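You operate a simulated robot arm through the tools that you are given. There is no shell and no other tool. Be economical: measure what you need, move in short steps, check, and stop when the job is done.

You are at the controls of a simulated two-armed robot. One attempt, no reset.

## Task
Hold the green tub on the top of the trestle table steady with one hand, lift the red-taped pipe out of it with the other and set it down on the top of the trestle table.

The check looks at the end state, three seconds after you hand in, the way a careful person would. Anything else that was tipped, shoved, dropped, spilled or broken makes it a failure.

## Robot
Two 7-joint arms with two-finger parallel grippers on one trunk, on a base that drives. Base frame: it is fixed to the floor where the robot stands at the start and does not move with it; the origin is under the middle of the robot, x ahead of it, y to its left, z up; the surface under the hand at the start is at about z = 0.76. Readings come in m, degrees, newtons and seconds.
The left shoulder is at the start at [0.11, 0.169, 1.5], the right one opposite. With the tool pointing down near the work surface each hand reaches from about 0.26 to 0.68 m from the robot's upright axis, wherever it stands, measured 20 degrees to its own side. Places, roughly: top of the trestle table [0.7, -0.1, 0.8]. Payload 1.57 kg a hand.
The TCP of each hand is the grasp point between the finger pads, 0.03 m short of the fingertips. In the tool frame z runs along the fingers and y along their closing line. Largest opening 0.08 m; finger width 0.017, thickness 0.012; the body of the gripper, 0.04 by 0.082 m, starts 0.08 m behind the TCP.
Orientation is told as [roll, pitch, yaw] about the base's x, y, z axes, in that order, counted from this pose: with the fingers straight down and closing along the base's y, the tool's x points along the base's -x, its y along +y and its z along -z.

## Interface
- The arms move only by the tool play_rows. It takes "left_targets", "right_targets" or both (then of equal length, played together; a hand with none holds still); each is a list of rows, each a list of 3 entries, a list of its own where there are three numbers: the shift along the tool's x, y, z in units of 25 mm (1.0 is 25 mm), then the turn, a rotation vector about the tool's x, y, z in units of 6 degrees (1.0 is 6 degrees), then the closure in counts, from 0 (fully open) to 255 (shut). In form: [[[x, y, z], [rx, ry, rz], gripper], ...]. A call has 1 to 8 rows; each row shifts and turns the commanded pose from where the row before left it, along the tool's axes as they then stand. A call with a number of a shift or a turn outside -1 to 1 is refused whole. Each row takes 0.2 s and may step no farther than 0.05 m and 8.6 degrees from the row before; otherwise, or with a gripper value out of range, the whole call is refused. Where a pose cannot be reached the arm comes as near as it can. A force on the tool above 40 N (or 10 N above the force at the start of the call, whichever is more), or a blocked arm, ends the call early, and 0.2 s more pass. The fingers move at their own pace (about 0.072 m/s each) and stop on an object; they squeeze with about 33 N. The grip force told is the motor's: it shows also when the fingers shut on nothing. Time passes only in rows, and 0.2 s behind the last, so rows that do not move let the fingers close. The reply holds the time, the measured pose of the TCP, the force on the tool along the base axes, the opening and the grip force, in the units named above and with some noise, with the torque about the TCP (base axes, N m) and any sound that the robot's microphone picked up.
- Cameras (640 x 400 px; columns grow to the right, rows downward): "scene" is now at [0.156, -0.0105, 1.6815]; the picture's right is [-0.23, -0.97, 0.00], its down [-0.83, 0.20, -0.53] and it looks along [0.52, -0.12, -0.85] (base axes); focal length 283 px, centre (320, 200). "left" rides on the left gripper at [0.072, 0.007, -0.122] in its tool frame; the picture's right is [-0.09, 1.00, 0.00], its down [-0.84, -0.08, -0.54] and it looks along [-0.54, -0.05, 0.84] (tool axes); focal length 238 px, centre (320, 200). "right" rides on the right gripper at [0.072, -0.007, -0.122] in its tool frame; the picture's right is [0.09, 1.00, 0.00], its down [-0.84, 0.08, -0.54] and it looks along [-0.54, 0.05, 0.84] (tool axes); focal length 238 px, centre (320, 200). There is no depth. A picture from a camera that has moved, and an enlarged one, comes with that camera's place and axes in the base frame and with its lens. The place of the scene camera against the robot may be out by one fixed shift of up to 0.018 m in any direction.
- get_image(camera): a new picture of that camera. No time passes.
- raise_lower(by): slides the trunk up (or, below 0, down) by that many m; the arms and the scene camera ride with it, the base frame stays. It gives what a move gives, with no picture.
- base_move(legs): drives the robot by 1 to 6 legs, each [ahead, left, turn to the left] in m, m and degrees, along the robot's own axes; the way and the turn of a leg run together, so that a leg with both is an arc; at most 1.5 m and 180 degrees a leg. The arms and the cameras ride along, it lands a little off, and it stops where it bumps. It gives what a move gives.
- head_to(pan, tilt): turns the head with the scene camera to pan (to the left, within 86 degrees either way) and tilt (down, from -29 to 69), counted from straight ahead of the robot. It gives what a move gives.
- close_up(camera, box): a new picture of the part [left, top, right, bottom] of that camera's present view, enlarged. No time passes.
- finish_job(): hands the job in; it is judged then, once.

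Go step by step. Nothing tells you exact positions but the pictures and the camera data: compare them with the known pose of the tool, close in by small moves and look again before you grip or let go. The budget is 120 turns and 100 pictures, counting those below and the enlarged ones. Unless the task says otherwise, let go and move clear before handing in, and close with one line.

The tools are called after "Request:" by a JSON object that holds its "name" and its "arguments". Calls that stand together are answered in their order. play_rows: Moves the arms, as the interface text tells. Its arguments: {"type":"object","properties":{"left_targets":{"type":"array","items":{"type":"array"}},"right_targets":{"type":"array","items":{"type":"array"}}},"required":[]} The other tools are called the same way: raise_lower (by) slides the trunk up or down; base_move (legs) drives the base; head_to (pan, tilt) turns the head that bears the scene camera; get_image (camera) takes a picture; close_up (camera, box) takes an enlarged picture of a part of a camera's view; finish_job () hands the job in.

At the start:

```text
time_s: 0.0
left_tcp_pos: [0.6937, 0.1588, 1.1162]
left_ee_rot: [-0.1, 0.0, 0.0]
left_ft_force: [-1.2, 0.0, -0.5]
left_moment: [-0.02, 0.02, 0.01]
left_width: 0.0802
left_gripper_force: 0.2
right_tcp_pos: [0.5669, -0.4318, 1.0536]
right_ee_rot: [0.0, -0.2, 0.0]
right_ft_force: [-0.1, 0.3, 0.0]
right_moment: [0.0, 0.0, -0.02]
right_width: 0.0801
right_gripper_force: 0.2
trunk travel left (down, up): [-0.814, 0.076]
robot x, y, heading: [-0.0015, 0.0028, -0.2]
head pan, tilt: [-13.3, 58.0]
```

scene: 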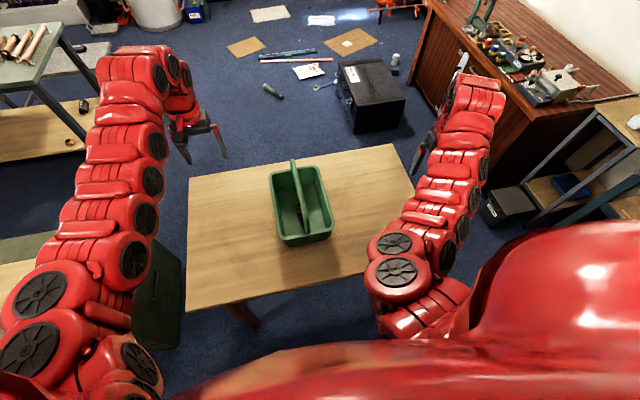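
right: 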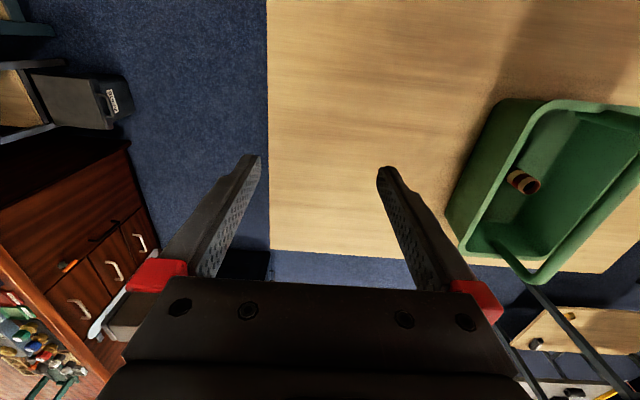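
left: 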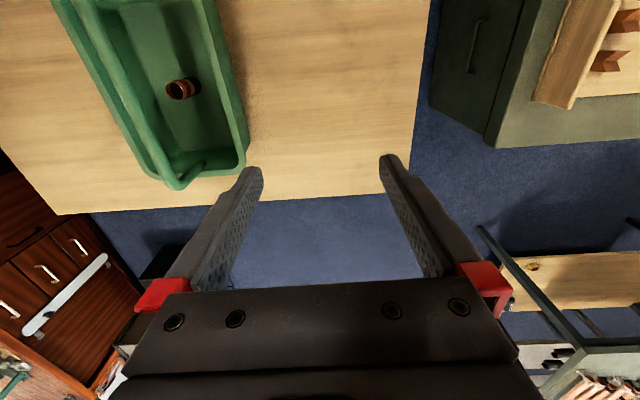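

I see a green tub with a centre handle on the table, and a short copper pipe in it. I'll enlarge the views to locate it.

Request:
{"name": "close_up", "arguments": {"camera": "scene", "box": [240, 140, 360, 260]}}

Request:
{"name": "close_up", "arguments": {"camera": "left", "box": [50, 0, 270, 200]}}

Request:
{"name": "close_up", "arguments": {"camera": "right", "box": [430, 80, 640, 300]}}

```text
3.33 times, centred on (300, 200) of scene
camera zoom: at [0.156, -0.0105, 1.6815], right [-0.23, -0.97, 0.0], down [-0.83, 0.2, -0.53], along [0.52, -0.12, -0.85], focal length 945 px, centre (387, 200)
```

zoom: 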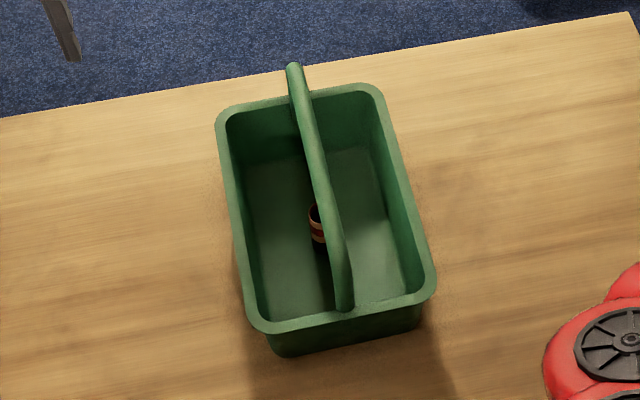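

```text
2.00 times, centred on (160, 100) of left
camera zoom: at [0.6225, 0.1663, 1.2381], right [0.09, 1.0, 0.0], down [0.84, -0.08, 0.54], along [0.54, -0.05, -0.84], focal length 477 px, centre (640, 400)
```

zoom: 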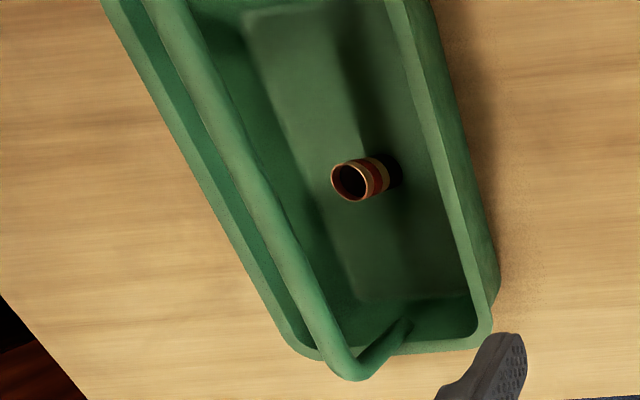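

```text
1.82 times, centred on (535, 190) of right
camera zoom: at [0.4932, -0.4386, 1.1754], right [-0.09, 1.0, 0.0], down [0.84, 0.08, 0.54], along [0.54, 0.05, -0.84], focal length 433 px, centre (-71, 218)
```

zoom: 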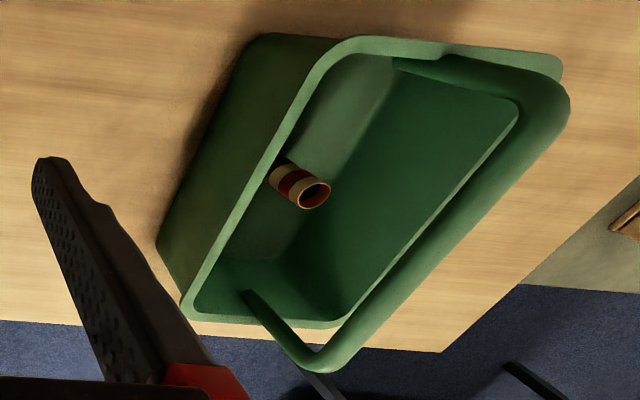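

The pipe stands upright at about (0.66, -0.067), top z≈0.83, directly under the tub's handle (bar at y≈-0.067, z≈0.92). The tub rim is at z≈0.87, spanning y -0.155 to 0.025 and x 0.545 to 0.785. I plan to grip the -y wall with the right hand and reach in from +y with the left hand tilted 30°. First I'll lower the trunk for more reach.

Request:
{"name": "raise_lower", "arguments": {"by": -0.12}}

Request:
{"name": "play_rows", "arguments": {"left_targets": [[[0, 0, 0], [0, 0, 1], 0], [[0, 0, 0], [0, 0, 1], 0], [[0, 0, 0], [0, 0, 1], 0], [[0, 0, 0], [0, 0, 1], 0], [[0, 0, 0], [0, 0, 1], 0], [[0, 0, 0], [0, 0, 1], 0], [[0, 0, 0], [0, 0, 1], 0], [[0, 0, 0], [0, 0, 1], 0]]}}

```text
time_s: 1.5
left_tcp_pos: [0.6932, 0.1599, 0.9964]
left_ee_rot: [0.0, 0.0, 0.0]
left_ft_force: [0.3, -0.8, 0.0]
left_moment: [0.0, 0.01, -0.01]
left_width: 0.0798
left_gripper_force: 0.0
right_tcp_pos: [0.5651, -0.4304, 0.9335]
right_ee_rot: [0.0, -0.1, -0.1]
right_ft_force: [-0.2, 0.2, 0.9]
right_moment: [0.0, 0.02, -0.02]
right_width: 0.0799
right_gripper_force: 0.0
trunk travel left (down, up): [-0.694, 0.196]
robot x, y, heading: [0.0027, -0.001, 0.1]
head pan, tilt: [-13.3, 58.0]
```

```text
time_s: 3.3
left_tcp_pos: [0.694, 0.1589, 0.9949]
left_ee_rot: [-0.1, 0.0, -48.1]
left_ft_force: [-0.3, -0.2, 0.8]
left_moment: [0.0, -0.01, -0.02]
left_width: 0.08
left_gripper_force: 0.1
right_tcp_pos: [0.5657, -0.4304, 0.934]
right_ee_rot: [0.0, -0.1, 0.0]
right_ft_force: [0.5, 0.1, -0.1]
right_moment: [0.02, -0.03, -0.01]
right_width: 0.0799
right_gripper_force: 0.0
trunk travel left (down, up): [-0.694, 0.196]
robot x, y, heading: [0.0007, 0.0001, 0.1]
head pan, tilt: [-13.3, 58.0]
```

The trunk is down and the left hand is turning as commanded. I'll finish its turn while bringing the right hand up and toward the tub's -y wall.

Request:
{"name": "play_rows", "arguments": {"left_targets": [[[0, 0, 0], [0, 0, 1], 0], [[0, 0, 0], [0, 0, 1], 0], [[0, 0, 0], [0, 0, 1], 0], [[0, 0, 0], [0, 0, 1], 0], [[0, 0, 0], [0, 0, 1], 0], [[0, 0, 0], [0, 0, 1], 0], [[0, 0, 0], [0, 0, 1], 0]], "right_targets": [[[0, 0, -1], [0, 0, 0], 0], [[0, 1, -1], [0, 0, 0], 0], [[-0.5, 1, -0.5], [0, 0, 0], 0], [[-0.5, 1, 0], [0, 0, 0], 0], [[-0.5, 1, 0], [0, 0, 0], 0], [[-0.7, 1, 0], [0, 0, 0], 0], [[0, 1, 0], [0, 0, 0], 0]]}}

Request:
{"name": "play_rows", "arguments": {"right_targets": [[[0, 1, 0], [0, 0, 0], 0], [[0, 1, 0], [0, 0, 0], 0], [[0, 1, 0], [0, 0, 0], 0], [[0, 1, 0], [0, 0, 0], 0], [[0, 1, 0], [0, 0, 0], 0]]}}

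Request:
{"name": "get_image", "arguments": {"camera": "right"}}

Request:
{"name": "get_image", "arguments": {"camera": "left"}}

Request:
{"name": "get_image", "arguments": {"camera": "scene"}}

```text
time_s: 4.9
left_tcp_pos: [0.6939, 0.1611, 0.9957]
left_ee_rot: [-0.1, 0.0, -90.2]
left_ft_force: [0.3, 0.0, 0.4]
left_moment: [0.0, 0.0, 0.0]
left_width: 0.0799
left_gripper_force: 0.1
right_tcp_pos: [0.6236, -0.3093, 0.9603]
right_ee_rot: [0.0, -0.1, -0.1]
right_ft_force: [-0.4, 0.4, 0.2]
right_moment: [-0.02, 0.0, 0.02]
right_width: 0.0801
right_gripper_force: 0.1
right hand out of reach, approached as far as the arm can: row 1, 2, 4
trunk travel left (down, up): [-0.694, 0.196]
robot x, y, heading: [-0.0012, 0.001, -0.1]
head pan, tilt: [-13.3, 58.0]
```

```text
time_s: 6.1
left_tcp_pos: [0.6933, 0.1593, 0.9953]
left_ee_rot: [0.0, 0.0, -90.0]
left_ft_force: [0.5, 0.3, 0.2]
left_moment: [-0.03, -0.02, 0.01]
left_width: 0.08
left_gripper_force: 0.1
right_tcp_pos: [0.6353, -0.2358, 0.9564]
right_ee_rot: [-0.1, 0.1, -0.1]
right_ft_force: [0.3, -0.1, -0.2]
right_moment: [-0.01, 0.0, 0.0]
right_width: 0.0798
right_gripper_force: 0.3
right hand out of reach, approached as far as the arm can: row 1, 2, 3, 4, 5
trunk travel left (down, up): [-0.694, 0.196]
robot x, y, heading: [0.001, 0.0021, 0.1]
head pan, tilt: [-13.3, 58.0]
```

```text
93 pictures are left
camera right: at [0.5628, -0.2434, 1.0777], right [-0.09, 1.0, 0.0], down [0.84, 0.08, 0.54], along [0.54, 0.05, -0.84], focal length 238 px, centre (320, 200)
```

right: 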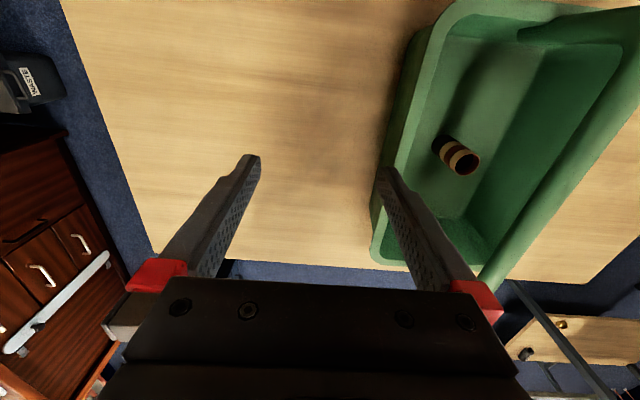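

```text
92 pictures are left
camera left: at [0.7011, 0.2326, 1.1176], right [1.0, -0.09, 0.0], down [-0.08, -0.84, 0.54], along [-0.05, -0.54, -0.84], focal length 238 px, centre (320, 200)
```

left: 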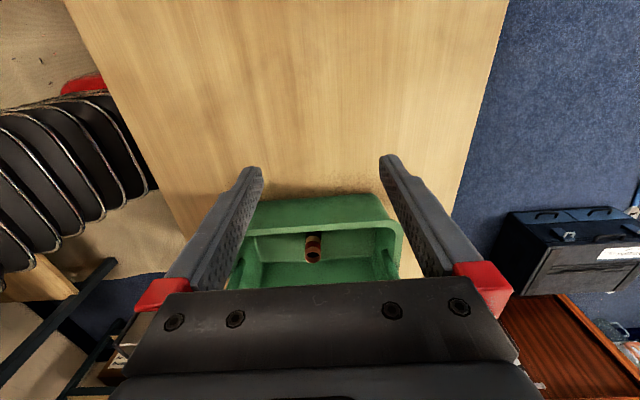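

```text
91 pictures are left
camera scene: at [0.1562, -0.0094, 1.5615], right [-0.23, -0.97, 0.0], down [-0.83, 0.19, -0.53], along [0.52, -0.12, -0.85], focal length 283 px, centre (320, 200)
```

scene: 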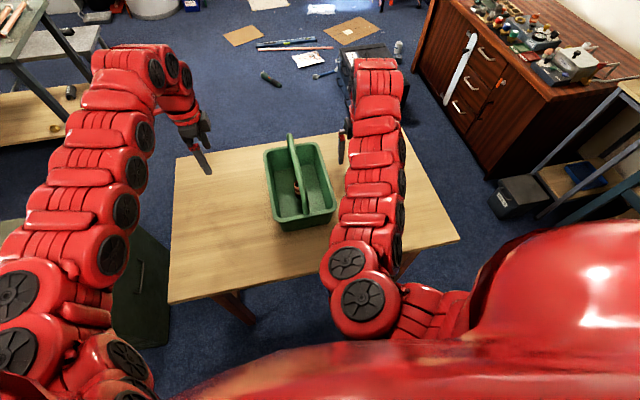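

The right hand can't come in or up, apparently because the shoulder is now too low. I'll raise the trunk back and carry on from there.

Request:
{"name": "raise_lower", "arguments": {"by": 0.1}}

Request:
{"name": "play_rows", "arguments": {"right_targets": [[[0.3, 1, 0], [0, 0, 0], 0], [[0.3, 1, 0], [0, 0, 0], 0], [[0, 1, 0], [0, 0, 0], 0]]}}

```text
time_s: 7.4
left_tcp_pos: [0.6933, 0.1594, 1.0953]
left_ee_rot: [0.1, 0.0, -90.0]
left_ft_force: [0.1, -0.4, -0.7]
left_moment: [0.01, -0.04, -0.02]
left_width: 0.0798
left_gripper_force: 0.0
right_tcp_pos: [0.636, -0.2365, 1.0556]
right_ee_rot: [-0.1, 0.1, 0.0]
right_ft_force: [-0.1, -0.1, 0.6]
right_moment: [-0.01, 0.01, 0.0]
right_width: 0.0798
right_gripper_force: 0.0
trunk travel left (down, up): [-0.794, 0.096]
robot x, y, heading: [-0.0036, -0.002, 0.2]
head pan, tilt: [-13.3, 58.0]
```

```text
time_s: 8.2
left_tcp_pos: [0.6933, 0.1598, 1.0965]
left_ee_rot: [0.0, -0.1, -90.0]
left_ft_force: [-1.0, 0.2, -0.6]
left_moment: [-0.01, -0.03, 0.0]
left_width: 0.0802
left_gripper_force: 0.0
right_tcp_pos: [0.6378, -0.1967, 1.0543]
right_ee_rot: [0.0, 0.1, 0.0]
right_ft_force: [0.6, -0.1, 0.8]
right_moment: [-0.03, 0.01, -0.02]
right_width: 0.0799
right_gripper_force: 0.1
right hand out of reach, approached as far as the arm can: row 1, 2
trunk travel left (down, up): [-0.794, 0.096]
robot x, y, heading: [-0.0016, 0.0005, 0.1]
head pan, tilt: [-13.3, 58.0]
```

The right hand is at y≈-0.197, still well above the rim. I'll descend to about 0.95 while centring over the -y wall.

Request:
{"name": "play_rows", "arguments": {"right_targets": [[[0, 0, 1], [0, 0, 0], 0], [[0, 0.6, 1], [0, 0, 0], 0], [[0, 0.6, 1], [0, 0, 0], 0], [[0, 0.5, 1], [0, 0, 0], 0]]}}

Request:
{"name": "get_image", "arguments": {"camera": "right"}}

```text
time_s: 9.2
left_tcp_pos: [0.6928, 0.159, 1.0959]
left_ee_rot: [-0.1, 0.0, -90.0]
left_ft_force: [-0.3, 0.0, 0.6]
left_moment: [0.01, -0.01, 0.02]
left_width: 0.08
left_gripper_force: 0.1
right_tcp_pos: [0.637, -0.1557, 0.9532]
right_ee_rot: [0.0, 0.0, -0.1]
right_ft_force: [0.1, 0.8, -0.7]
right_moment: [-0.01, 0.01, 0.0]
right_width: 0.0799
right_gripper_force: 0.1
trunk travel left (down, up): [-0.794, 0.096]
robot x, y, heading: [-0.0001, -0.0018, 0.1]
head pan, tilt: [-13.3, 58.0]
```

```text
90 pictures are left
camera right: at [0.5648, -0.1627, 1.0749], right [-0.09, 1.0, 0.0], down [0.84, 0.08, 0.54], along [0.54, 0.05, -0.84], focal length 238 px, centre (320, 200)
```

right: 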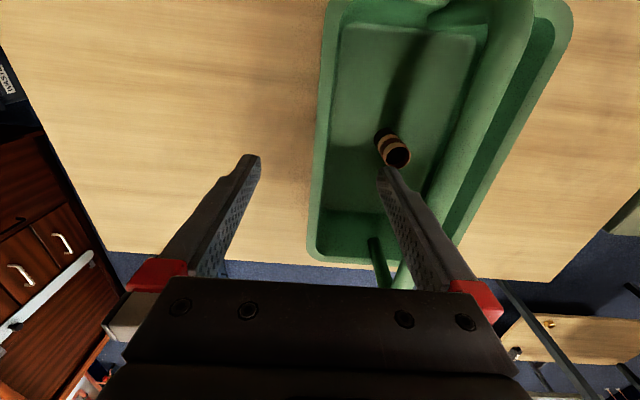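

The right hand reaches fine here. I'll zoom in to find the wall's centre before descending.

Request:
{"name": "close_up", "arguments": {"camera": "right", "box": [260, 60, 420, 220]}}

```text
2.50 times, centred on (340, 140) of right
camera zoom: at [0.5648, -0.1627, 1.0749], right [-0.09, 1.0, 0.0], down [0.84, 0.08, 0.54], along [0.54, 0.05, -0.84], focal length 596 px, centre (270, 350)
```

zoom: 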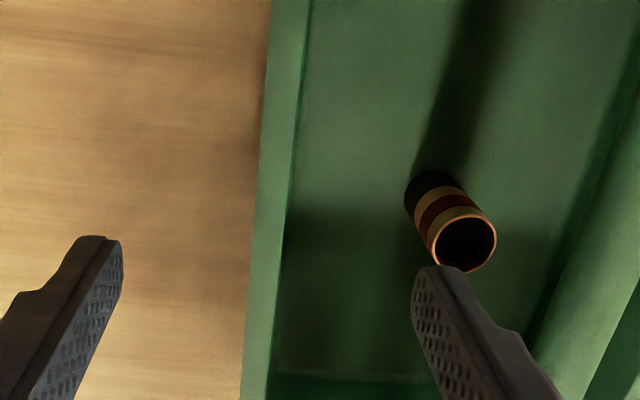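

The wall's centre is y≈-0.155, matching the hand. I'll descend to z≈0.863 and close gently on the wall.

Request:
{"name": "play_rows", "arguments": {"right_targets": [[[0, 0, 1], [0, 0, 0], 0], [[0, 0, 1], [0, 0, 0], 0], [[0, 0, 1], [0, 0, 0], 0], [[0, 0, 0.6], [0, 0, 0], 0]]}}

Request:
{"name": "close_up", "arguments": {"camera": "right", "box": [220, 80, 440, 220]}}

```text
time_s: 10.2
left_tcp_pos: [0.6917, 0.1599, 1.0958]
left_ee_rot: [0.0, 0.1, -90.0]
left_ft_force: [-0.4, -0.2, -0.1]
left_moment: [-0.03, 0.03, -0.01]
left_width: 0.08
left_gripper_force: 0.0
right_tcp_pos: [0.6362, -0.1549, 0.8639]
right_ee_rot: [0.0, 0.1, 0.0]
right_ft_force: [0.1, 0.0, 0.4]
right_moment: [0.01, 0.04, 0.0]
right_width: 0.0799
right_gripper_force: 0.0
trunk travel left (down, up): [-0.794, 0.096]
robot x, y, heading: [0.001, -0.0001, -0.0]
head pan, tilt: [-13.3, 58.0]
```

```text
2.86 times, centred on (330, 150) of right
camera zoom: at [0.5652, -0.1622, 0.9851], right [-0.09, 1.0, 0.0], down [0.84, 0.08, 0.54], along [0.54, 0.05, -0.84], focal length 681 px, centre (291, 343)
```

zoom: 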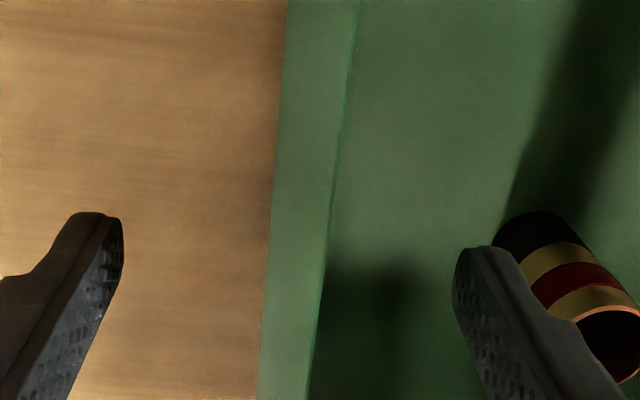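

The fingers straddle the wall within a millimetre or so. Closing.

Request:
{"name": "play_rows", "arguments": {"right_targets": [[[0, 0, 0], [0, 0, 0], 120], [[0, 0, 0], [0, 0, 0], 180], [[0, 0, 0], [0, 0, 0], 255], [[0, 0, 0], [0, 0, 0], 255], [[0, 0, 0], [0, 0, 0], 255]]}}

Request:
{"name": "get_image", "arguments": {"camera": "right"}}

Request:
{"name": "get_image", "arguments": {"camera": "left"}}

```text
time_s: 11.4
left_tcp_pos: [0.693, 0.1588, 1.0969]
left_ee_rot: [0.0, 0.0, -89.9]
left_ft_force: [-0.5, 0.3, 0.2]
left_moment: [0.0, 0.01, 0.02]
left_width: 0.0799
left_gripper_force: 0.2
right_tcp_pos: [0.6383, -0.1546, 0.8647]
right_ee_rot: [0.0, 0.0, 0.1]
right_ft_force: [0.4, 0.0, 2.5]
right_moment: [0.79, 0.24, 0.03]
right_width: 0.0128
right_gripper_force: 29.4
trunk travel left (down, up): [-0.794, 0.096]
robot x, y, heading: [-0.0008, 0.0018, -0.0]
head pan, tilt: [-13.3, 58.0]
```

```text
87 pictures are left
camera right: at [0.565, -0.1619, 0.9856], right [-0.09, 1.0, 0.0], down [0.84, 0.08, 0.54], along [0.54, 0.05, -0.84], focal length 238 px, centre (320, 200)
```

right: 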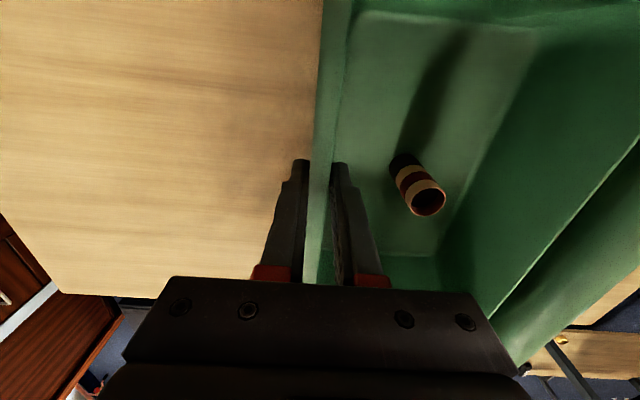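

```text
86 pictures are left
camera left: at [0.7008, 0.232, 1.218], right [1.0, -0.09, 0.0], down [-0.08, -0.84, 0.54], along [-0.05, -0.54, -0.84], focal length 238 px, centre (320, 200)
```

left: 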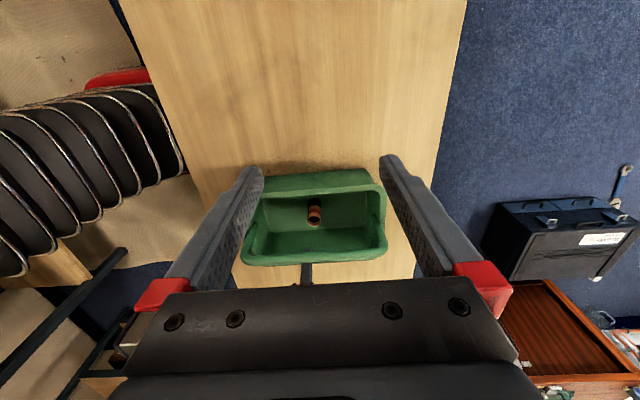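

The tub wall is held (12.8 mm, 29 N) and nothing has shifted. Now I'll tilt the left hand 30° so the fingers point down and toward -y, then align x.

Request:
{"name": "play_rows", "arguments": {"left_targets": [[[0, 0, 0], [0, -1, 0], 0], [[0, 0, 0], [0, -1, 0], 0], [[0, 0, 0], [0, -1, 0], 0], [[0, -0.7, 0], [0, -1, 0], 0], [[0, -0.7, 0], [0, -1, 0], 0]]}}

Request:
{"name": "get_image", "arguments": {"camera": "left"}}

```text
time_s: 12.6
left_tcp_pos: [0.6584, 0.1609, 1.0968]
left_ee_rot: [0.1, -30.0, -90.0]
left_ft_force: [0.3, 0.5, 1.0]
left_moment: [-0.01, 0.02, -0.02]
left_width: 0.0801
left_gripper_force: 0.0
right_tcp_pos: [0.6369, -0.1555, 0.8644]
right_ee_rot: [0.0, 0.1, -0.1]
right_ft_force: [0.2, -1.3, 2.7]
right_moment: [0.76, -0.36, -0.05]
right_width: 0.0129
right_gripper_force: 29.5
trunk travel left (down, up): [-0.794, 0.096]
robot x, y, heading: [0.0005, -0.0003, -0.1]
head pan, tilt: [-13.3, 58.0]
```

```text
85 pictures are left
camera left: at [0.6658, 0.2843, 1.1664], right [1.0, -0.08, 0.05], down [-0.08, -0.45, 0.89], along [-0.05, -0.89, -0.46], focal length 238 px, centre (320, 200)
```

left: 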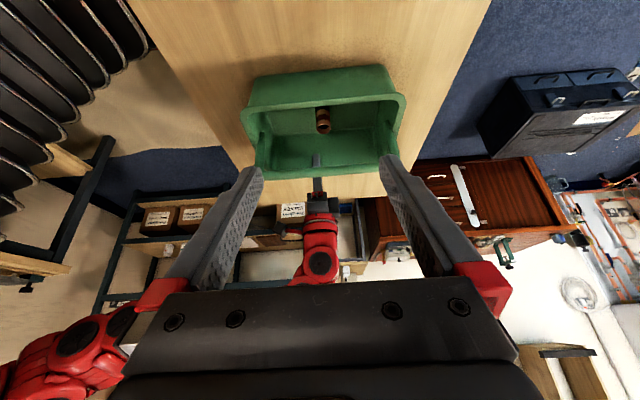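

The tilt is right. I'll move to a pre-grasp point 0.16 m back along the tool axis from the pipe.

Request:
{"name": "play_rows", "arguments": {"left_targets": [[[-0.3, 0, 1], [0, 0, 0], 0], [[-0.3, 0, 1], [0, 0, 0], 0], [[-0.3, 0, 1], [0, 0, 0], 0], [[-0.3, 0, 1], [0, 0, 0], 0], [[-0.3, 0, 1], [0, 0, 0], 0], [[-0.3, 0, 1], [0, 0, 0], 0], [[-0.3, 0, 1], [0, 0, 0], 0], [[-0.1, 0, 1], [0, 0, 0], 0]]}}

Request:
{"name": "get_image", "arguments": {"camera": "left"}}

Request:
{"name": "get_image", "arguments": {"camera": "scene"}}

```text
time_s: 14.4
left_tcp_pos: [0.6571, 0.0125, 0.9506]
left_ee_rot: [0.1, -30.0, -90.0]
left_ft_force: [0.6, -0.4, -0.1]
left_moment: [-0.02, -0.01, -0.01]
left_width: 0.08
left_gripper_force: 0.0
right_tcp_pos: [0.637, -0.1549, 0.8636]
right_ee_rot: [0.1, 0.0, 0.1]
right_ft_force: [0.9, -2.5, 3.8]
right_moment: [0.7, 0.1, 0.01]
right_width: 0.0132
right_gripper_force: 29.3
trunk travel left (down, up): [-0.794, 0.096]
robot x, y, heading: [0.0005, 0.0007, 0.1]
head pan, tilt: [-13.3, 58.0]
```

```text
84 pictures are left
camera left: at [0.6641, 0.1362, 1.0204], right [1.0, -0.08, 0.05], down [-0.08, -0.45, 0.89], along [-0.05, -0.89, -0.46], focal length 238 px, centre (320, 200)
```

left: 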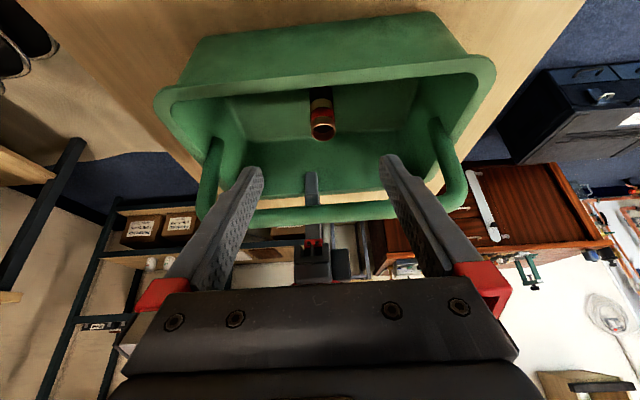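

```text
83 pictures are left
camera scene: at [0.1555, -0.0113, 1.6616], right [-0.23, -0.97, 0.0], down [-0.82, 0.2, -0.53], along [0.52, -0.12, -0.85], focal length 283 px, centre (320, 200)
```

scene: 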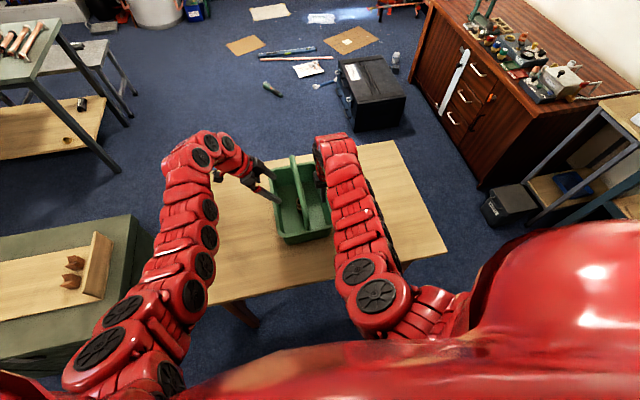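

I have a clear view of the pipe between the fingers. Its top is at (0.659, -0.065, 0.83), and the handle bar is behind and above it. I'll advance 0.1 m along the tool axis and check.

Request:
{"name": "play_rows", "arguments": {"left_targets": [[[0, 0, 1], [0, 0, 0], 0], [[0, 0, 1], [0, 0, 0], 0], [[0, 0, 1], [0, 0, 0], 0], [[0, 0.06, 1], [0, 0, 0], 0]]}}

Request:
{"name": "get_image", "arguments": {"camera": "left"}}

Request:
{"name": "get_image", "arguments": {"camera": "right"}}

```text
time_s: 15.4
left_tcp_pos: [0.6591, -0.0385, 0.8641]
left_ee_rot: [0.1, -29.9, -90.0]
left_ft_force: [-0.6, -1.1, 1.4]
left_moment: [-0.01, -0.02, -0.02]
left_width: 0.0798
left_gripper_force: 0.1
right_tcp_pos: [0.6372, -0.1549, 0.8629]
right_ee_rot: [0.1, 0.0, 0.1]
right_ft_force: [0.5, -2.1, 3.8]
right_moment: [0.72, 0.33, 0.03]
right_width: 0.0128
right_gripper_force: 30.0
trunk travel left (down, up): [-0.794, 0.096]
robot x, y, heading: [-0.0001, -0.0015, -0.0]
head pan, tilt: [-13.3, 58.0]
```

```text
82 pictures are left
camera left: at [0.6651, 0.0855, 0.9341], right [1.0, -0.08, 0.05], down [-0.08, -0.46, 0.89], along [-0.05, -0.89, -0.46], focal length 238 px, centre (320, 200)
```

left: 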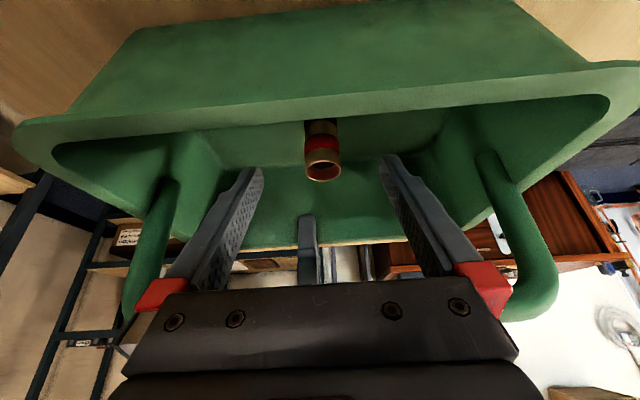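

```text
81 pictures are left
camera right: at [0.565, -0.1626, 0.9853], right [-0.09, 1.0, 0.0], down [0.84, 0.08, 0.54], along [0.54, 0.05, -0.84], focal length 238 px, centre (320, 200)
```

right: 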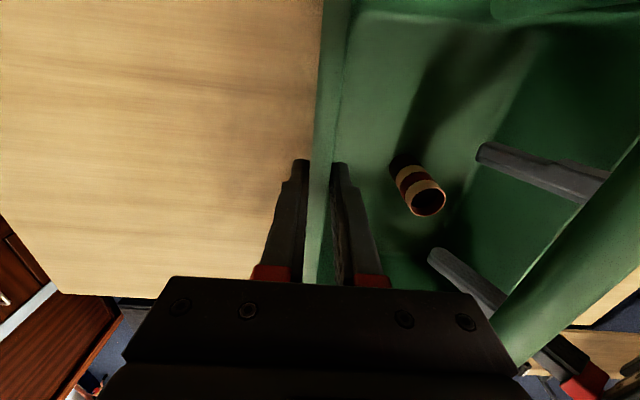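

Clearances look good and the pipe is centred between the fingers. Advancing the last 55 mm.

Request:
{"name": "play_rows", "arguments": {"left_targets": [[[0, 0, 0.8], [0, 0, 0], 0], [[0, 0, 0.8], [0, 0, 0], 0], [[0, 0, 0.6], [0, 0, 0], 0]]}}

Request:
{"name": "get_image", "arguments": {"camera": "left"}}

Request:
{"name": "get_image", "arguments": {"camera": "right"}}

```text
time_s: 16.2
left_tcp_pos: [0.6428, -0.0492, 0.8377]
left_ee_rot: [-0.1, -29.9, -90.0]
left_ft_force: [-0.5, 0.6, 0.7]
left_moment: [0.01, -0.03, -0.01]
left_width: 0.0803
left_gripper_force: 0.1
left hand out of reach, approached as far as the arm can: row 1, 2, 3
right_tcp_pos: [0.6375, -0.155, 0.8634]
right_ee_rot: [0.0, 0.0, -0.1]
right_ft_force: [0.1, -1.1, 3.1]
right_moment: [0.7, -0.05, 0.0]
right_width: 0.0131
right_gripper_force: 29.9
trunk travel left (down, up): [-0.794, 0.096]
robot x, y, heading: [0.0026, -0.0013, 0.1]
head pan, tilt: [-13.3, 58.0]
```

```text
80 pictures are left
camera left: at [0.6496, 0.0751, 0.907], right [1.0, -0.08, 0.04], down [-0.08, -0.45, 0.89], along [-0.05, -0.89, -0.46], focal length 238 px, centre (320, 200)
```

left: 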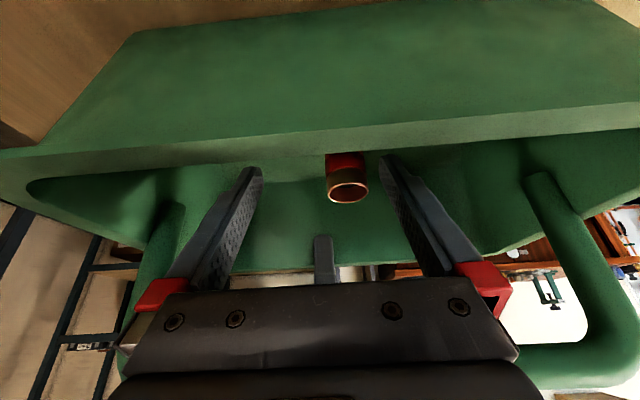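

```text
79 pictures are left
camera right: at [0.5648, -0.1619, 0.9856], right [-0.09, 1.0, 0.0], down [0.84, 0.08, 0.54], along [0.54, 0.05, -0.84], focal length 238 px, centre (320, 200)
```

right: 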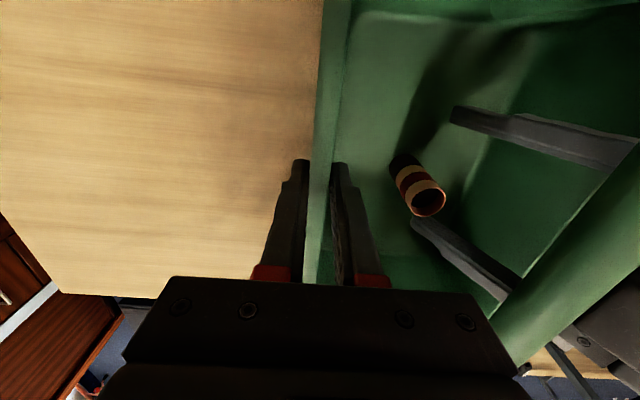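

The left arm runs out of reach just short of the pipe, so the trunk must be lower. I'll back the left hand out, open the right hand and raise it straight up, then lower the trunk so the right hand comes back over the wall.

Request:
{"name": "play_rows", "arguments": {"left_targets": [[[0, 0, -1], [0, 0, 0], 0], [[0, 0, -1], [0, 0, 0], 0], [[0, 0, -1], [0, 0, 0], 0], [[0, 0, -1], [0, 0, 0], 0], [[0, 0, -1], [0, 0, 0], 0], [[0, 0, -1], [0, 0, 0], 0], [[0, 0, -1], [0, 0, 0], 0], [[0, 0, -1], [0, 0, 0], 0]]}}

Request:
{"name": "play_rows", "arguments": {"right_targets": [[[0, 0, 0], [0, 0, 0], 120], [[0, 0, 0], [0, 0, 0], 0], [[0, 0, 0], [0, 0, 0], 0], [[0, 0, 0], [0, 0, 0], 0]]}}

Request:
{"name": "play_rows", "arguments": {"right_targets": [[[0, 0, -1], [0, 0, 0], 0], [[0, 0, -1], [0, 0, 0], 0], [[0, 0, -1], [0, 0, 0], 0], [[0, 0, -0.6], [0, 0, 0], 0]]}}

Request:
{"name": "get_image", "arguments": {"camera": "right"}}

```text
time_s: 18.0
left_tcp_pos: [0.6434, 0.0509, 1.0092]
left_ee_rot: [0.0, -29.9, -90.0]
left_ft_force: [-0.3, 0.0, 0.2]
left_moment: [-0.05, 0.01, 0.0]
left_width: 0.0802
left_gripper_force: 0.1
right_tcp_pos: [0.6382, -0.1544, 0.8637]
right_ee_rot: [0.0, 0.0, -0.1]
right_ft_force: [-0.9, 0.2, 2.1]
right_moment: [0.79, -0.11, -0.15]
right_width: 0.0131
right_gripper_force: 29.7
trunk travel left (down, up): [-0.794, 0.096]
robot x, y, heading: [-0.0001, 0.0011, 0.1]
head pan, tilt: [-13.3, 58.0]
```

```text
time_s: 19.0
left_tcp_pos: [0.6425, 0.0512, 1.009]
left_ee_rot: [0.0, -29.9, -90.0]
left_ft_force: [0.4, -0.5, -0.6]
left_moment: [0.0, -0.01, 0.0]
left_width: 0.0798
left_gripper_force: 0.0
right_tcp_pos: [0.6367, -0.1539, 0.8638]
right_ee_rot: [0.0, 0.2, -0.1]
right_ft_force: [1.1, -0.5, 0.6]
right_moment: [-0.02, 0.0, 0.03]
right_width: 0.0799
right_gripper_force: 0.1
trunk travel left (down, up): [-0.794, 0.096]
robot x, y, heading: [-0.0018, 0.0002, -0.4]
head pan, tilt: [-13.3, 58.0]
```

```text
time_s: 20.0
left_tcp_pos: [0.6434, 0.0518, 1.008]
left_ee_rot: [0.0, -30.0, -90.0]
left_ft_force: [0.3, 1.2, 0.1]
left_moment: [0.01, -0.03, 0.02]
left_width: 0.08
left_gripper_force: 0.1
right_tcp_pos: [0.636, -0.1556, 0.954]
right_ee_rot: [0.0, -0.1, 0.1]
right_ft_force: [0.0, 0.8, 0.0]
right_moment: [-0.03, 0.0, -0.03]
right_width: 0.0796
right_gripper_force: 0.0
trunk travel left (down, up): [-0.794, 0.096]
robot x, y, heading: [0.0022, -0.0001, -0.2]
head pan, tilt: [-13.3, 58.0]
```

```text
78 pictures are left
camera right: at [0.5646, -0.1629, 1.0739], right [-0.09, 1.0, 0.0], down [0.84, 0.08, 0.54], along [0.54, 0.05, -0.84], focal length 238 px, centre (320, 200)
```

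right: 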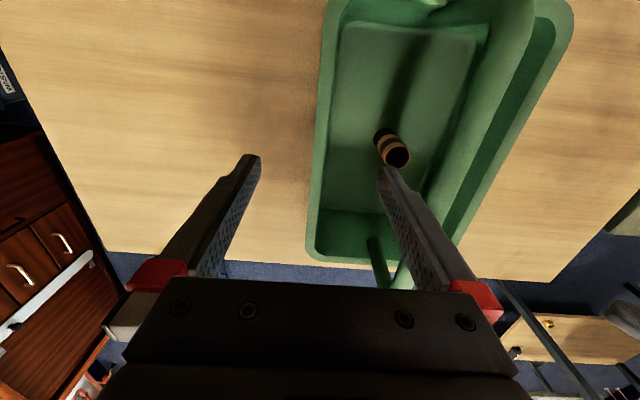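

The tub is unchanged. I'll back the left hand off a little more, then lower the trunk 0.09 m.

Request:
{"name": "play_rows", "arguments": {"left_targets": [[[0, 0.3, -1], [0, 0, 0], 0], [[0, 0.35, -1], [0, 0, 0], 0], [[0, 0, -1], [0, 0, 0], 0]]}}

Request:
{"name": "raise_lower", "arguments": {"by": -0.09}}

Request:
{"name": "close_up", "arguments": {"camera": "right", "box": [220, 80, 440, 220]}}

```text
time_s: 20.8
left_tcp_pos: [0.6567, 0.0905, 1.0738]
left_ee_rot: [0.0, -29.9, -90.0]
left_ft_force: [-0.2, 0.0, 0.3]
left_moment: [0.02, 0.01, -0.02]
left_width: 0.0801
left_gripper_force: 0.0
right_tcp_pos: [0.6369, -0.1547, 0.9523]
right_ee_rot: [0.0, 0.0, -0.1]
right_ft_force: [0.0, 0.1, 0.4]
right_moment: [-0.04, 0.01, 0.02]
right_width: 0.0798
right_gripper_force: 0.1
trunk travel left (down, up): [-0.794, 0.096]
robot x, y, heading: [-0.0028, 0.004, -0.1]
head pan, tilt: [-13.3, 58.0]
```

```text
time_s: 22.1
left_tcp_pos: [0.6578, 0.0907, 0.9832]
left_ee_rot: [0.0, -30.0, -90.0]
left_ft_force: [1.2, 0.2, -0.5]
left_moment: [0.02, 0.0, -0.02]
left_width: 0.0801
left_gripper_force: 0.0
right_tcp_pos: [0.6369, -0.1562, 0.8614]
right_ee_rot: [-0.1, 0.0, 0.0]
right_ft_force: [-0.6, -0.3, -1.6]
right_moment: [-0.03, 0.02, 0.01]
right_width: 0.08
right_gripper_force: 0.1
trunk travel left (down, up): [-0.704, 0.186]
robot x, y, heading: [-0.0033, -0.0031, -0.1]
head pan, tilt: [-13.3, 58.0]
```

```text
2.86 times, centred on (330, 150) of right
camera zoom: at [0.5643, -0.1631, 0.9838], right [-0.09, 1.0, 0.0], down [0.84, 0.08, 0.54], along [0.54, 0.05, -0.84], focal length 681 px, centre (291, 343)
```

zoom: 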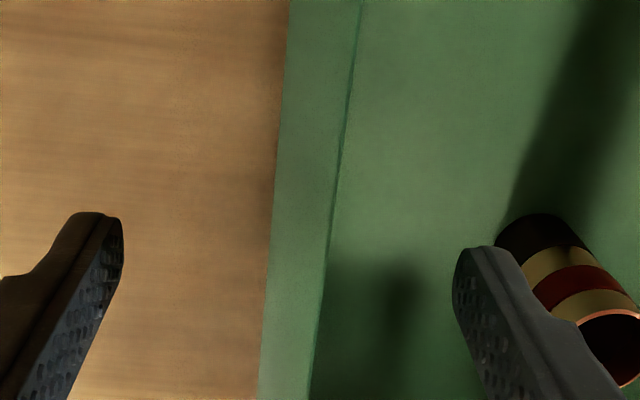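

The right fingers straddle the wall again just as before. Now I'll move the left hand onto the approach line and partway in.

Request:
{"name": "play_rows", "arguments": {"left_targets": [[[-0.7, 0, 0.5], [0, 0, 0], 0], [[-0.7, 0, 0.5], [0, 0, 0], 0], [[-0.7, 0, 0.8], [0, 0, 0], 0], [[0, 0, 1], [0, 0, 0], 0], [[0, 0, 1], [0, 0, 0], 0], [[0, 0, 1], [0, 0, 0], 0], [[0, 0, 1], [0, 0, 0], 0], [[0, 0, 1], [0, 0, 0], 0]]}}

Request:
{"name": "get_image", "arguments": {"camera": "left"}}

Request:
{"name": "get_image", "arguments": {"camera": "right"}}

```text
time_s: 23.9
left_tcp_pos: [0.6589, -0.0406, 0.865]
left_ee_rot: [0.0, -30.1, -90.0]
left_ft_force: [-0.3, 0.4, -0.7]
left_moment: [0.0, -0.02, -0.03]
left_width: 0.08
left_gripper_force: 0.1
right_tcp_pos: [0.6372, -0.1552, 0.8623]
right_ee_rot: [0.0, 0.1, 0.0]
right_ft_force: [0.9, 1.1, 0.1]
right_moment: [-0.01, -0.01, 0.06]
right_width: 0.08
right_gripper_force: 0.0
trunk travel left (down, up): [-0.704, 0.186]
robot x, y, heading: [-0.0006, -0.0023, 0.1]
head pan, tilt: [-13.3, 58.0]
```

```text
76 pictures are left
camera left: at [0.666, 0.0831, 0.9348], right [1.0, -0.08, 0.05], down [-0.08, -0.45, 0.89], along [-0.05, -0.89, -0.46], focal length 238 px, centre (320, 200)
```

left: 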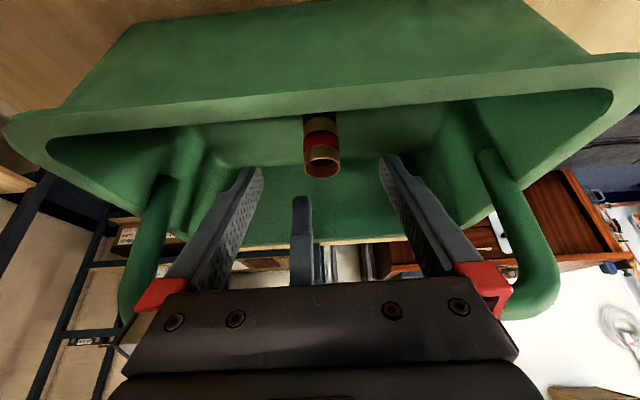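

```text
75 pictures are left
camera right: at [0.5648, -0.1633, 0.9835], right [-0.09, 1.0, 0.0], down [0.84, 0.08, 0.54], along [0.54, 0.05, -0.84], focal length 238 px, centre (320, 200)
```

right: 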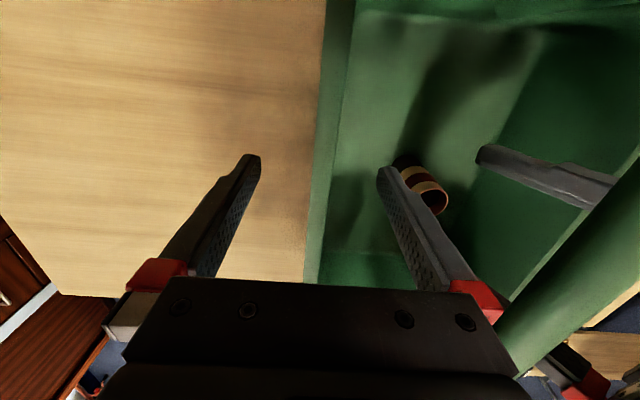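

Everything is aligned. I'll grip the wall with the right hand first, then advance the left.

Request:
{"name": "play_rows", "arguments": {"right_targets": [[[0, 0, 0], [0, 0, 0], 120], [[0, 0, 0], [0, 0, 0], 180], [[0, 0, 0], [0, 0, 0], 255], [[0, 0, 0], [0, 0, 0], 255], [[0, 0, 0], [0, 0, 0], 255]]}}

Request:
{"name": "play_rows", "arguments": {"left_targets": [[[0, 0, 0.8], [0, 0, 0], 0], [[0, 0, 0.8], [0, 0, 0], 0], [[0, 0, 0.6], [0, 0, 0], 0]]}}

Request:
{"name": "get_image", "arguments": {"camera": "left"}}

Request:
{"name": "get_image", "arguments": {"camera": "right"}}

```text
time_s: 25.1
left_tcp_pos: [0.6582, -0.0416, 0.8668]
left_ee_rot: [0.0, -29.9, -90.0]
left_ft_force: [-0.4, -0.8, 0.4]
left_moment: [0.0, 0.02, -0.04]
left_width: 0.0799
left_gripper_force: 0.0
right_tcp_pos: [0.6379, -0.1547, 0.8623]
right_ee_rot: [-0.1, 0.0, -0.1]
right_ft_force: [0.4, 1.3, 2.7]
right_moment: [0.83, 0.39, -0.02]
right_width: 0.0134
right_gripper_force: 29.8
trunk travel left (down, up): [-0.704, 0.186]
robot x, y, heading: [-0.0025, 0.001, -0.2]
head pan, tilt: [-13.3, 58.0]
```

```text
time_s: 25.9
left_tcp_pos: [0.6582, -0.0672, 0.8191]
left_ee_rot: [0.2, -30.0, -90.1]
left_ft_force: [-0.5, -0.3, -1.1]
left_moment: [-0.02, -0.02, 0.03]
left_width: 0.08
left_gripper_force: 0.0
right_tcp_pos: [0.6363, -0.1555, 0.8616]
right_ee_rot: [0.0, 0.0, 0.0]
right_ft_force: [0.2, 0.3, 2.3]
right_moment: [0.79, 0.07, -0.03]
right_width: 0.0131
right_gripper_force: 29.8
trunk travel left (down, up): [-0.704, 0.186]
robot x, y, heading: [0.0018, -0.0001, 0.2]
head pan, tilt: [-13.3, 58.0]
```

```text
74 pictures are left
camera left: at [0.6655, 0.0559, 0.8874], right [1.0, -0.08, 0.05], down [-0.08, -0.45, 0.89], along [-0.05, -0.89, -0.46], focal length 238 px, centre (320, 200)
```

left: 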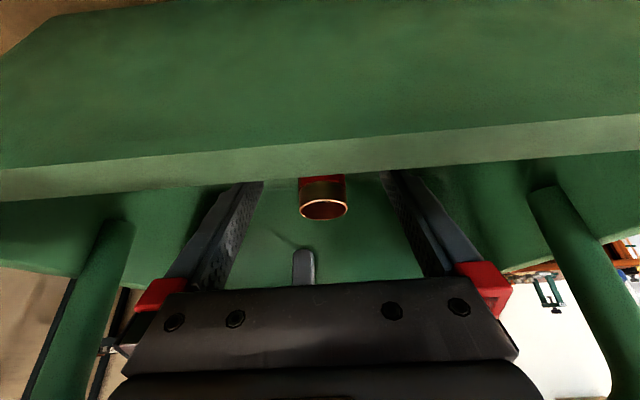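

```text
73 pictures are left
camera right: at [0.5645, -0.1632, 0.9838], right [-0.09, 1.0, 0.0], down [0.84, 0.08, 0.54], along [0.54, 0.05, -0.84], focal length 238 px, centre (320, 200)
```

right: 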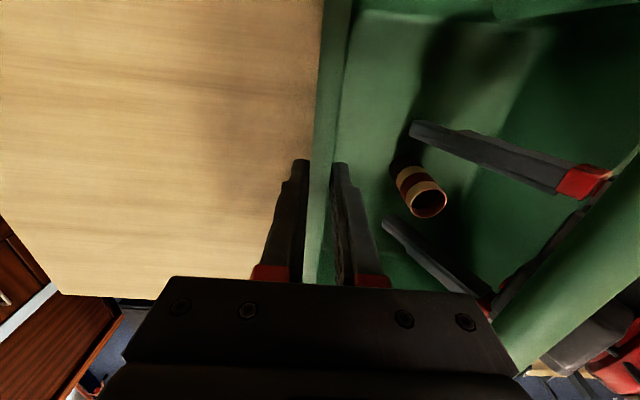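

The fingers straddle the pipe. I'll go 5 mm deeper and close.

Request:
{"name": "play_rows", "arguments": {"left_targets": [[[0, 0, 0.2], [0, 0, 0], 0], [[0, 0, 0], [0, 0, 0], 110], [[0, 0, 0], [0, 0, 0], 140], [[0, 0, 0], [0, 0, 0], 255], [[0, 0, 0], [0, 0, 0], 255], [[0, 0, 0], [0, 0, 0], 255]]}}

Request:
{"name": "get_image", "arguments": {"camera": "left"}}

Request:
{"name": "get_image", "arguments": {"camera": "right"}}

```text
time_s: 27.3
left_tcp_pos: [0.6575, -0.0703, 0.811]
left_ee_rot: [0.0, -30.0, -90.0]
left_ft_force: [0.0, 0.0, 0.5]
left_moment: [0.02, 0.02, 0.0]
left_width: 0.0268
left_gripper_force: 32.9
right_tcp_pos: [0.6367, -0.1558, 0.8614]
right_ee_rot: [0.1, 0.0, 0.0]
right_ft_force: [0.8, 0.5, 3.0]
right_moment: [0.77, -0.12, -0.04]
right_width: 0.0129
right_gripper_force: 29.5
trunk travel left (down, up): [-0.704, 0.186]
robot x, y, heading: [-0.001, 0.0014, 0.1]
head pan, tilt: [-13.3, 58.0]
```

```text
72 pictures are left
camera left: at [0.6652, 0.0536, 0.8815], right [1.0, -0.08, 0.05], down [-0.08, -0.45, 0.89], along [-0.05, -0.89, -0.46], focal length 238 px, centre (320, 200)
```

left: 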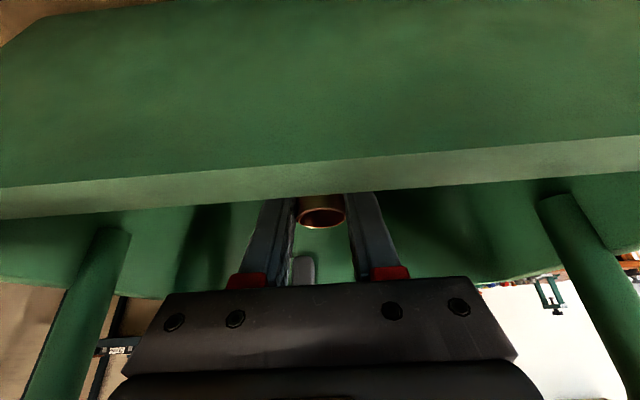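

```text
71 pictures are left
camera right: at [0.5644, -0.1631, 0.9838], right [-0.09, 1.0, 0.0], down [0.84, 0.08, 0.54], along [0.54, 0.05, -0.84], focal length 238 px, centre (320, 200)
```

right: 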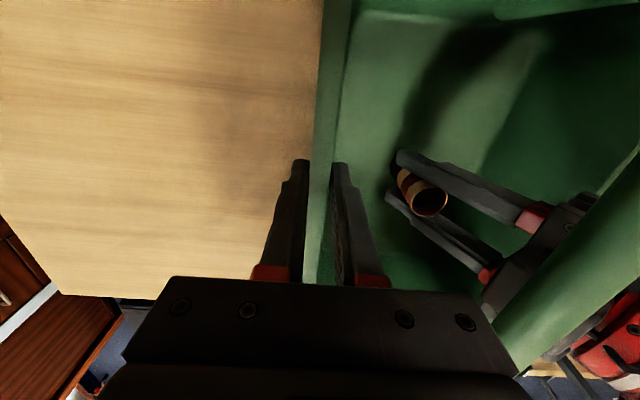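

The pipe is gripped (27 mm, 33 N). I'll lift straight up 35 mm first and check.

Request:
{"name": "play_rows", "arguments": {"left_targets": [[[-0.25, 0, -0.433], [0, 0, 0], 255], [[-0.25, 0, -0.433], [0, 0, 0], 255], [[-0.2, 0, -0.346], [0, 0, 0], 255]]}}

Request:
{"name": "get_image", "arguments": {"camera": "left"}}

Request:
{"name": "get_image", "arguments": {"camera": "right"}}

```text
time_s: 28.1
left_tcp_pos: [0.6571, -0.0716, 0.8477]
left_ee_rot: [0.1, -29.9, -90.0]
left_ft_force: [0.2, 5.7, 2.6]
left_moment: [-0.51, 0.05, -0.07]
left_width: 0.027
left_gripper_force: 33.0
right_tcp_pos: [0.6355, -0.1573, 0.862]
right_ee_rot: [0.0, 0.0, -0.1]
right_ft_force: [0.2, -6.3, -2.3]
right_moment: [0.61, 0.13, -0.11]
right_width: 0.0133
right_gripper_force: 30.1
trunk travel left (down, up): [-0.704, 0.186]
robot x, y, heading: [0.0006, 0.0039, -0.4]
head pan, tilt: [-13.3, 58.0]
```

```text
70 pictures are left
camera left: at [0.6646, 0.0523, 0.9171], right [1.0, -0.08, 0.05], down [-0.08, -0.45, 0.89], along [-0.05, -0.89, -0.46], focal length 238 px, centre (320, 200)
```

left: 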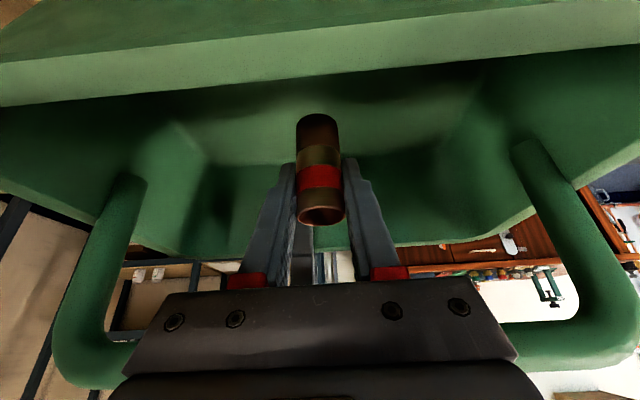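

```text
69 pictures are left
camera right: at [0.5638, -0.1637, 0.9837], right [-0.09, 1.0, 0.0], down [0.84, 0.08, 0.54], along [0.54, 0.05, -0.84], focal length 238 px, centre (320, 200)
```

right: 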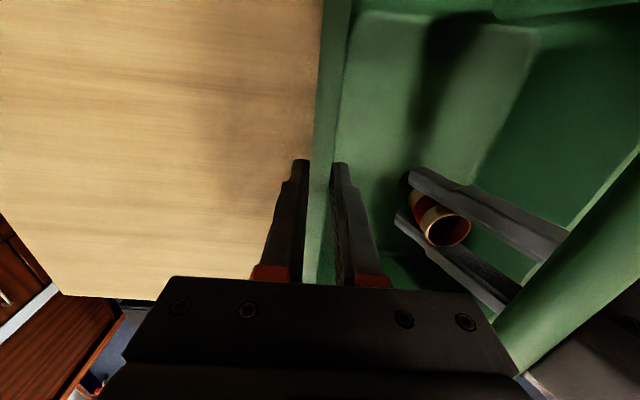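

The pipe is off the floor, but the ±6 N y-forces say the left gripper is leaning on the handle. I'll shift it +y to clear the handle.

Request:
{"name": "play_rows", "arguments": {"left_targets": [[[0.26, 0, -0.15], [0, 0, 0], 255], [[0.26, 0, -0.15], [0, 0, 0], 255]]}}

Request:
{"name": "get_image", "arguments": {"camera": "scene"}}

Request:
{"name": "get_image", "arguments": {"camera": "left"}}

```text
time_s: 28.7
left_tcp_pos: [0.6567, -0.0572, 0.8472]
left_ee_rot: [0.0, -30.0, -90.1]
left_ft_force: [-0.5, -0.4, -0.7]
left_moment: [0.01, -0.03, 0.01]
left_width: 0.0267
left_gripper_force: 33.1
right_tcp_pos: [0.6367, -0.1561, 0.8623]
right_ee_rot: [0.1, 0.0, -0.1]
right_ft_force: [-1.0, -1.6, 4.5]
right_moment: [0.82, 0.4, 0.05]
right_width: 0.0128
right_gripper_force: 29.5
trunk travel left (down, up): [-0.704, 0.186]
robot x, y, heading: [-0.0006, -0.0012, 0.2]
head pan, tilt: [-13.3, 58.0]
```

```text
68 pictures are left
camera scene: at [0.1557, -0.0107, 1.5716], right [-0.23, -0.97, 0.0], down [-0.82, 0.2, -0.53], along [0.52, -0.12, -0.85], focal length 283 px, centre (320, 200)
```

scene: 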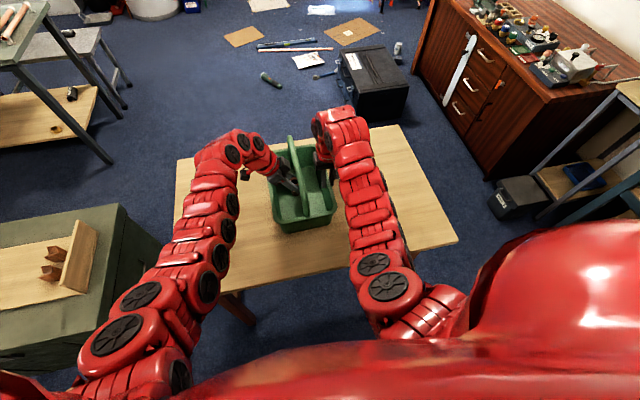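

```text
67 pictures are left
camera left: at [0.6648, 0.0666, 0.9161], right [1.0, -0.08, 0.05], down [-0.08, -0.45, 0.89], along [-0.05, -0.89, -0.46], focal length 238 px, centre (320, 200)
```

left: 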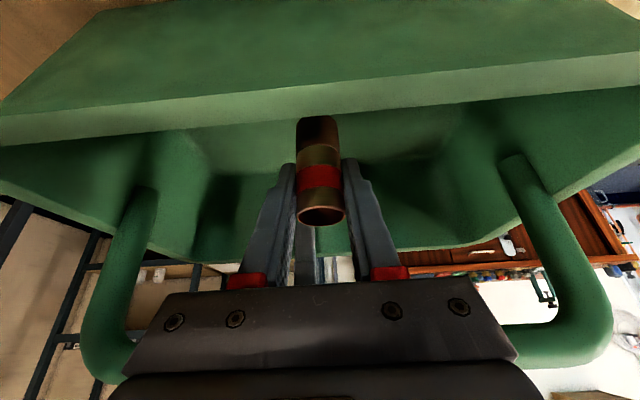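

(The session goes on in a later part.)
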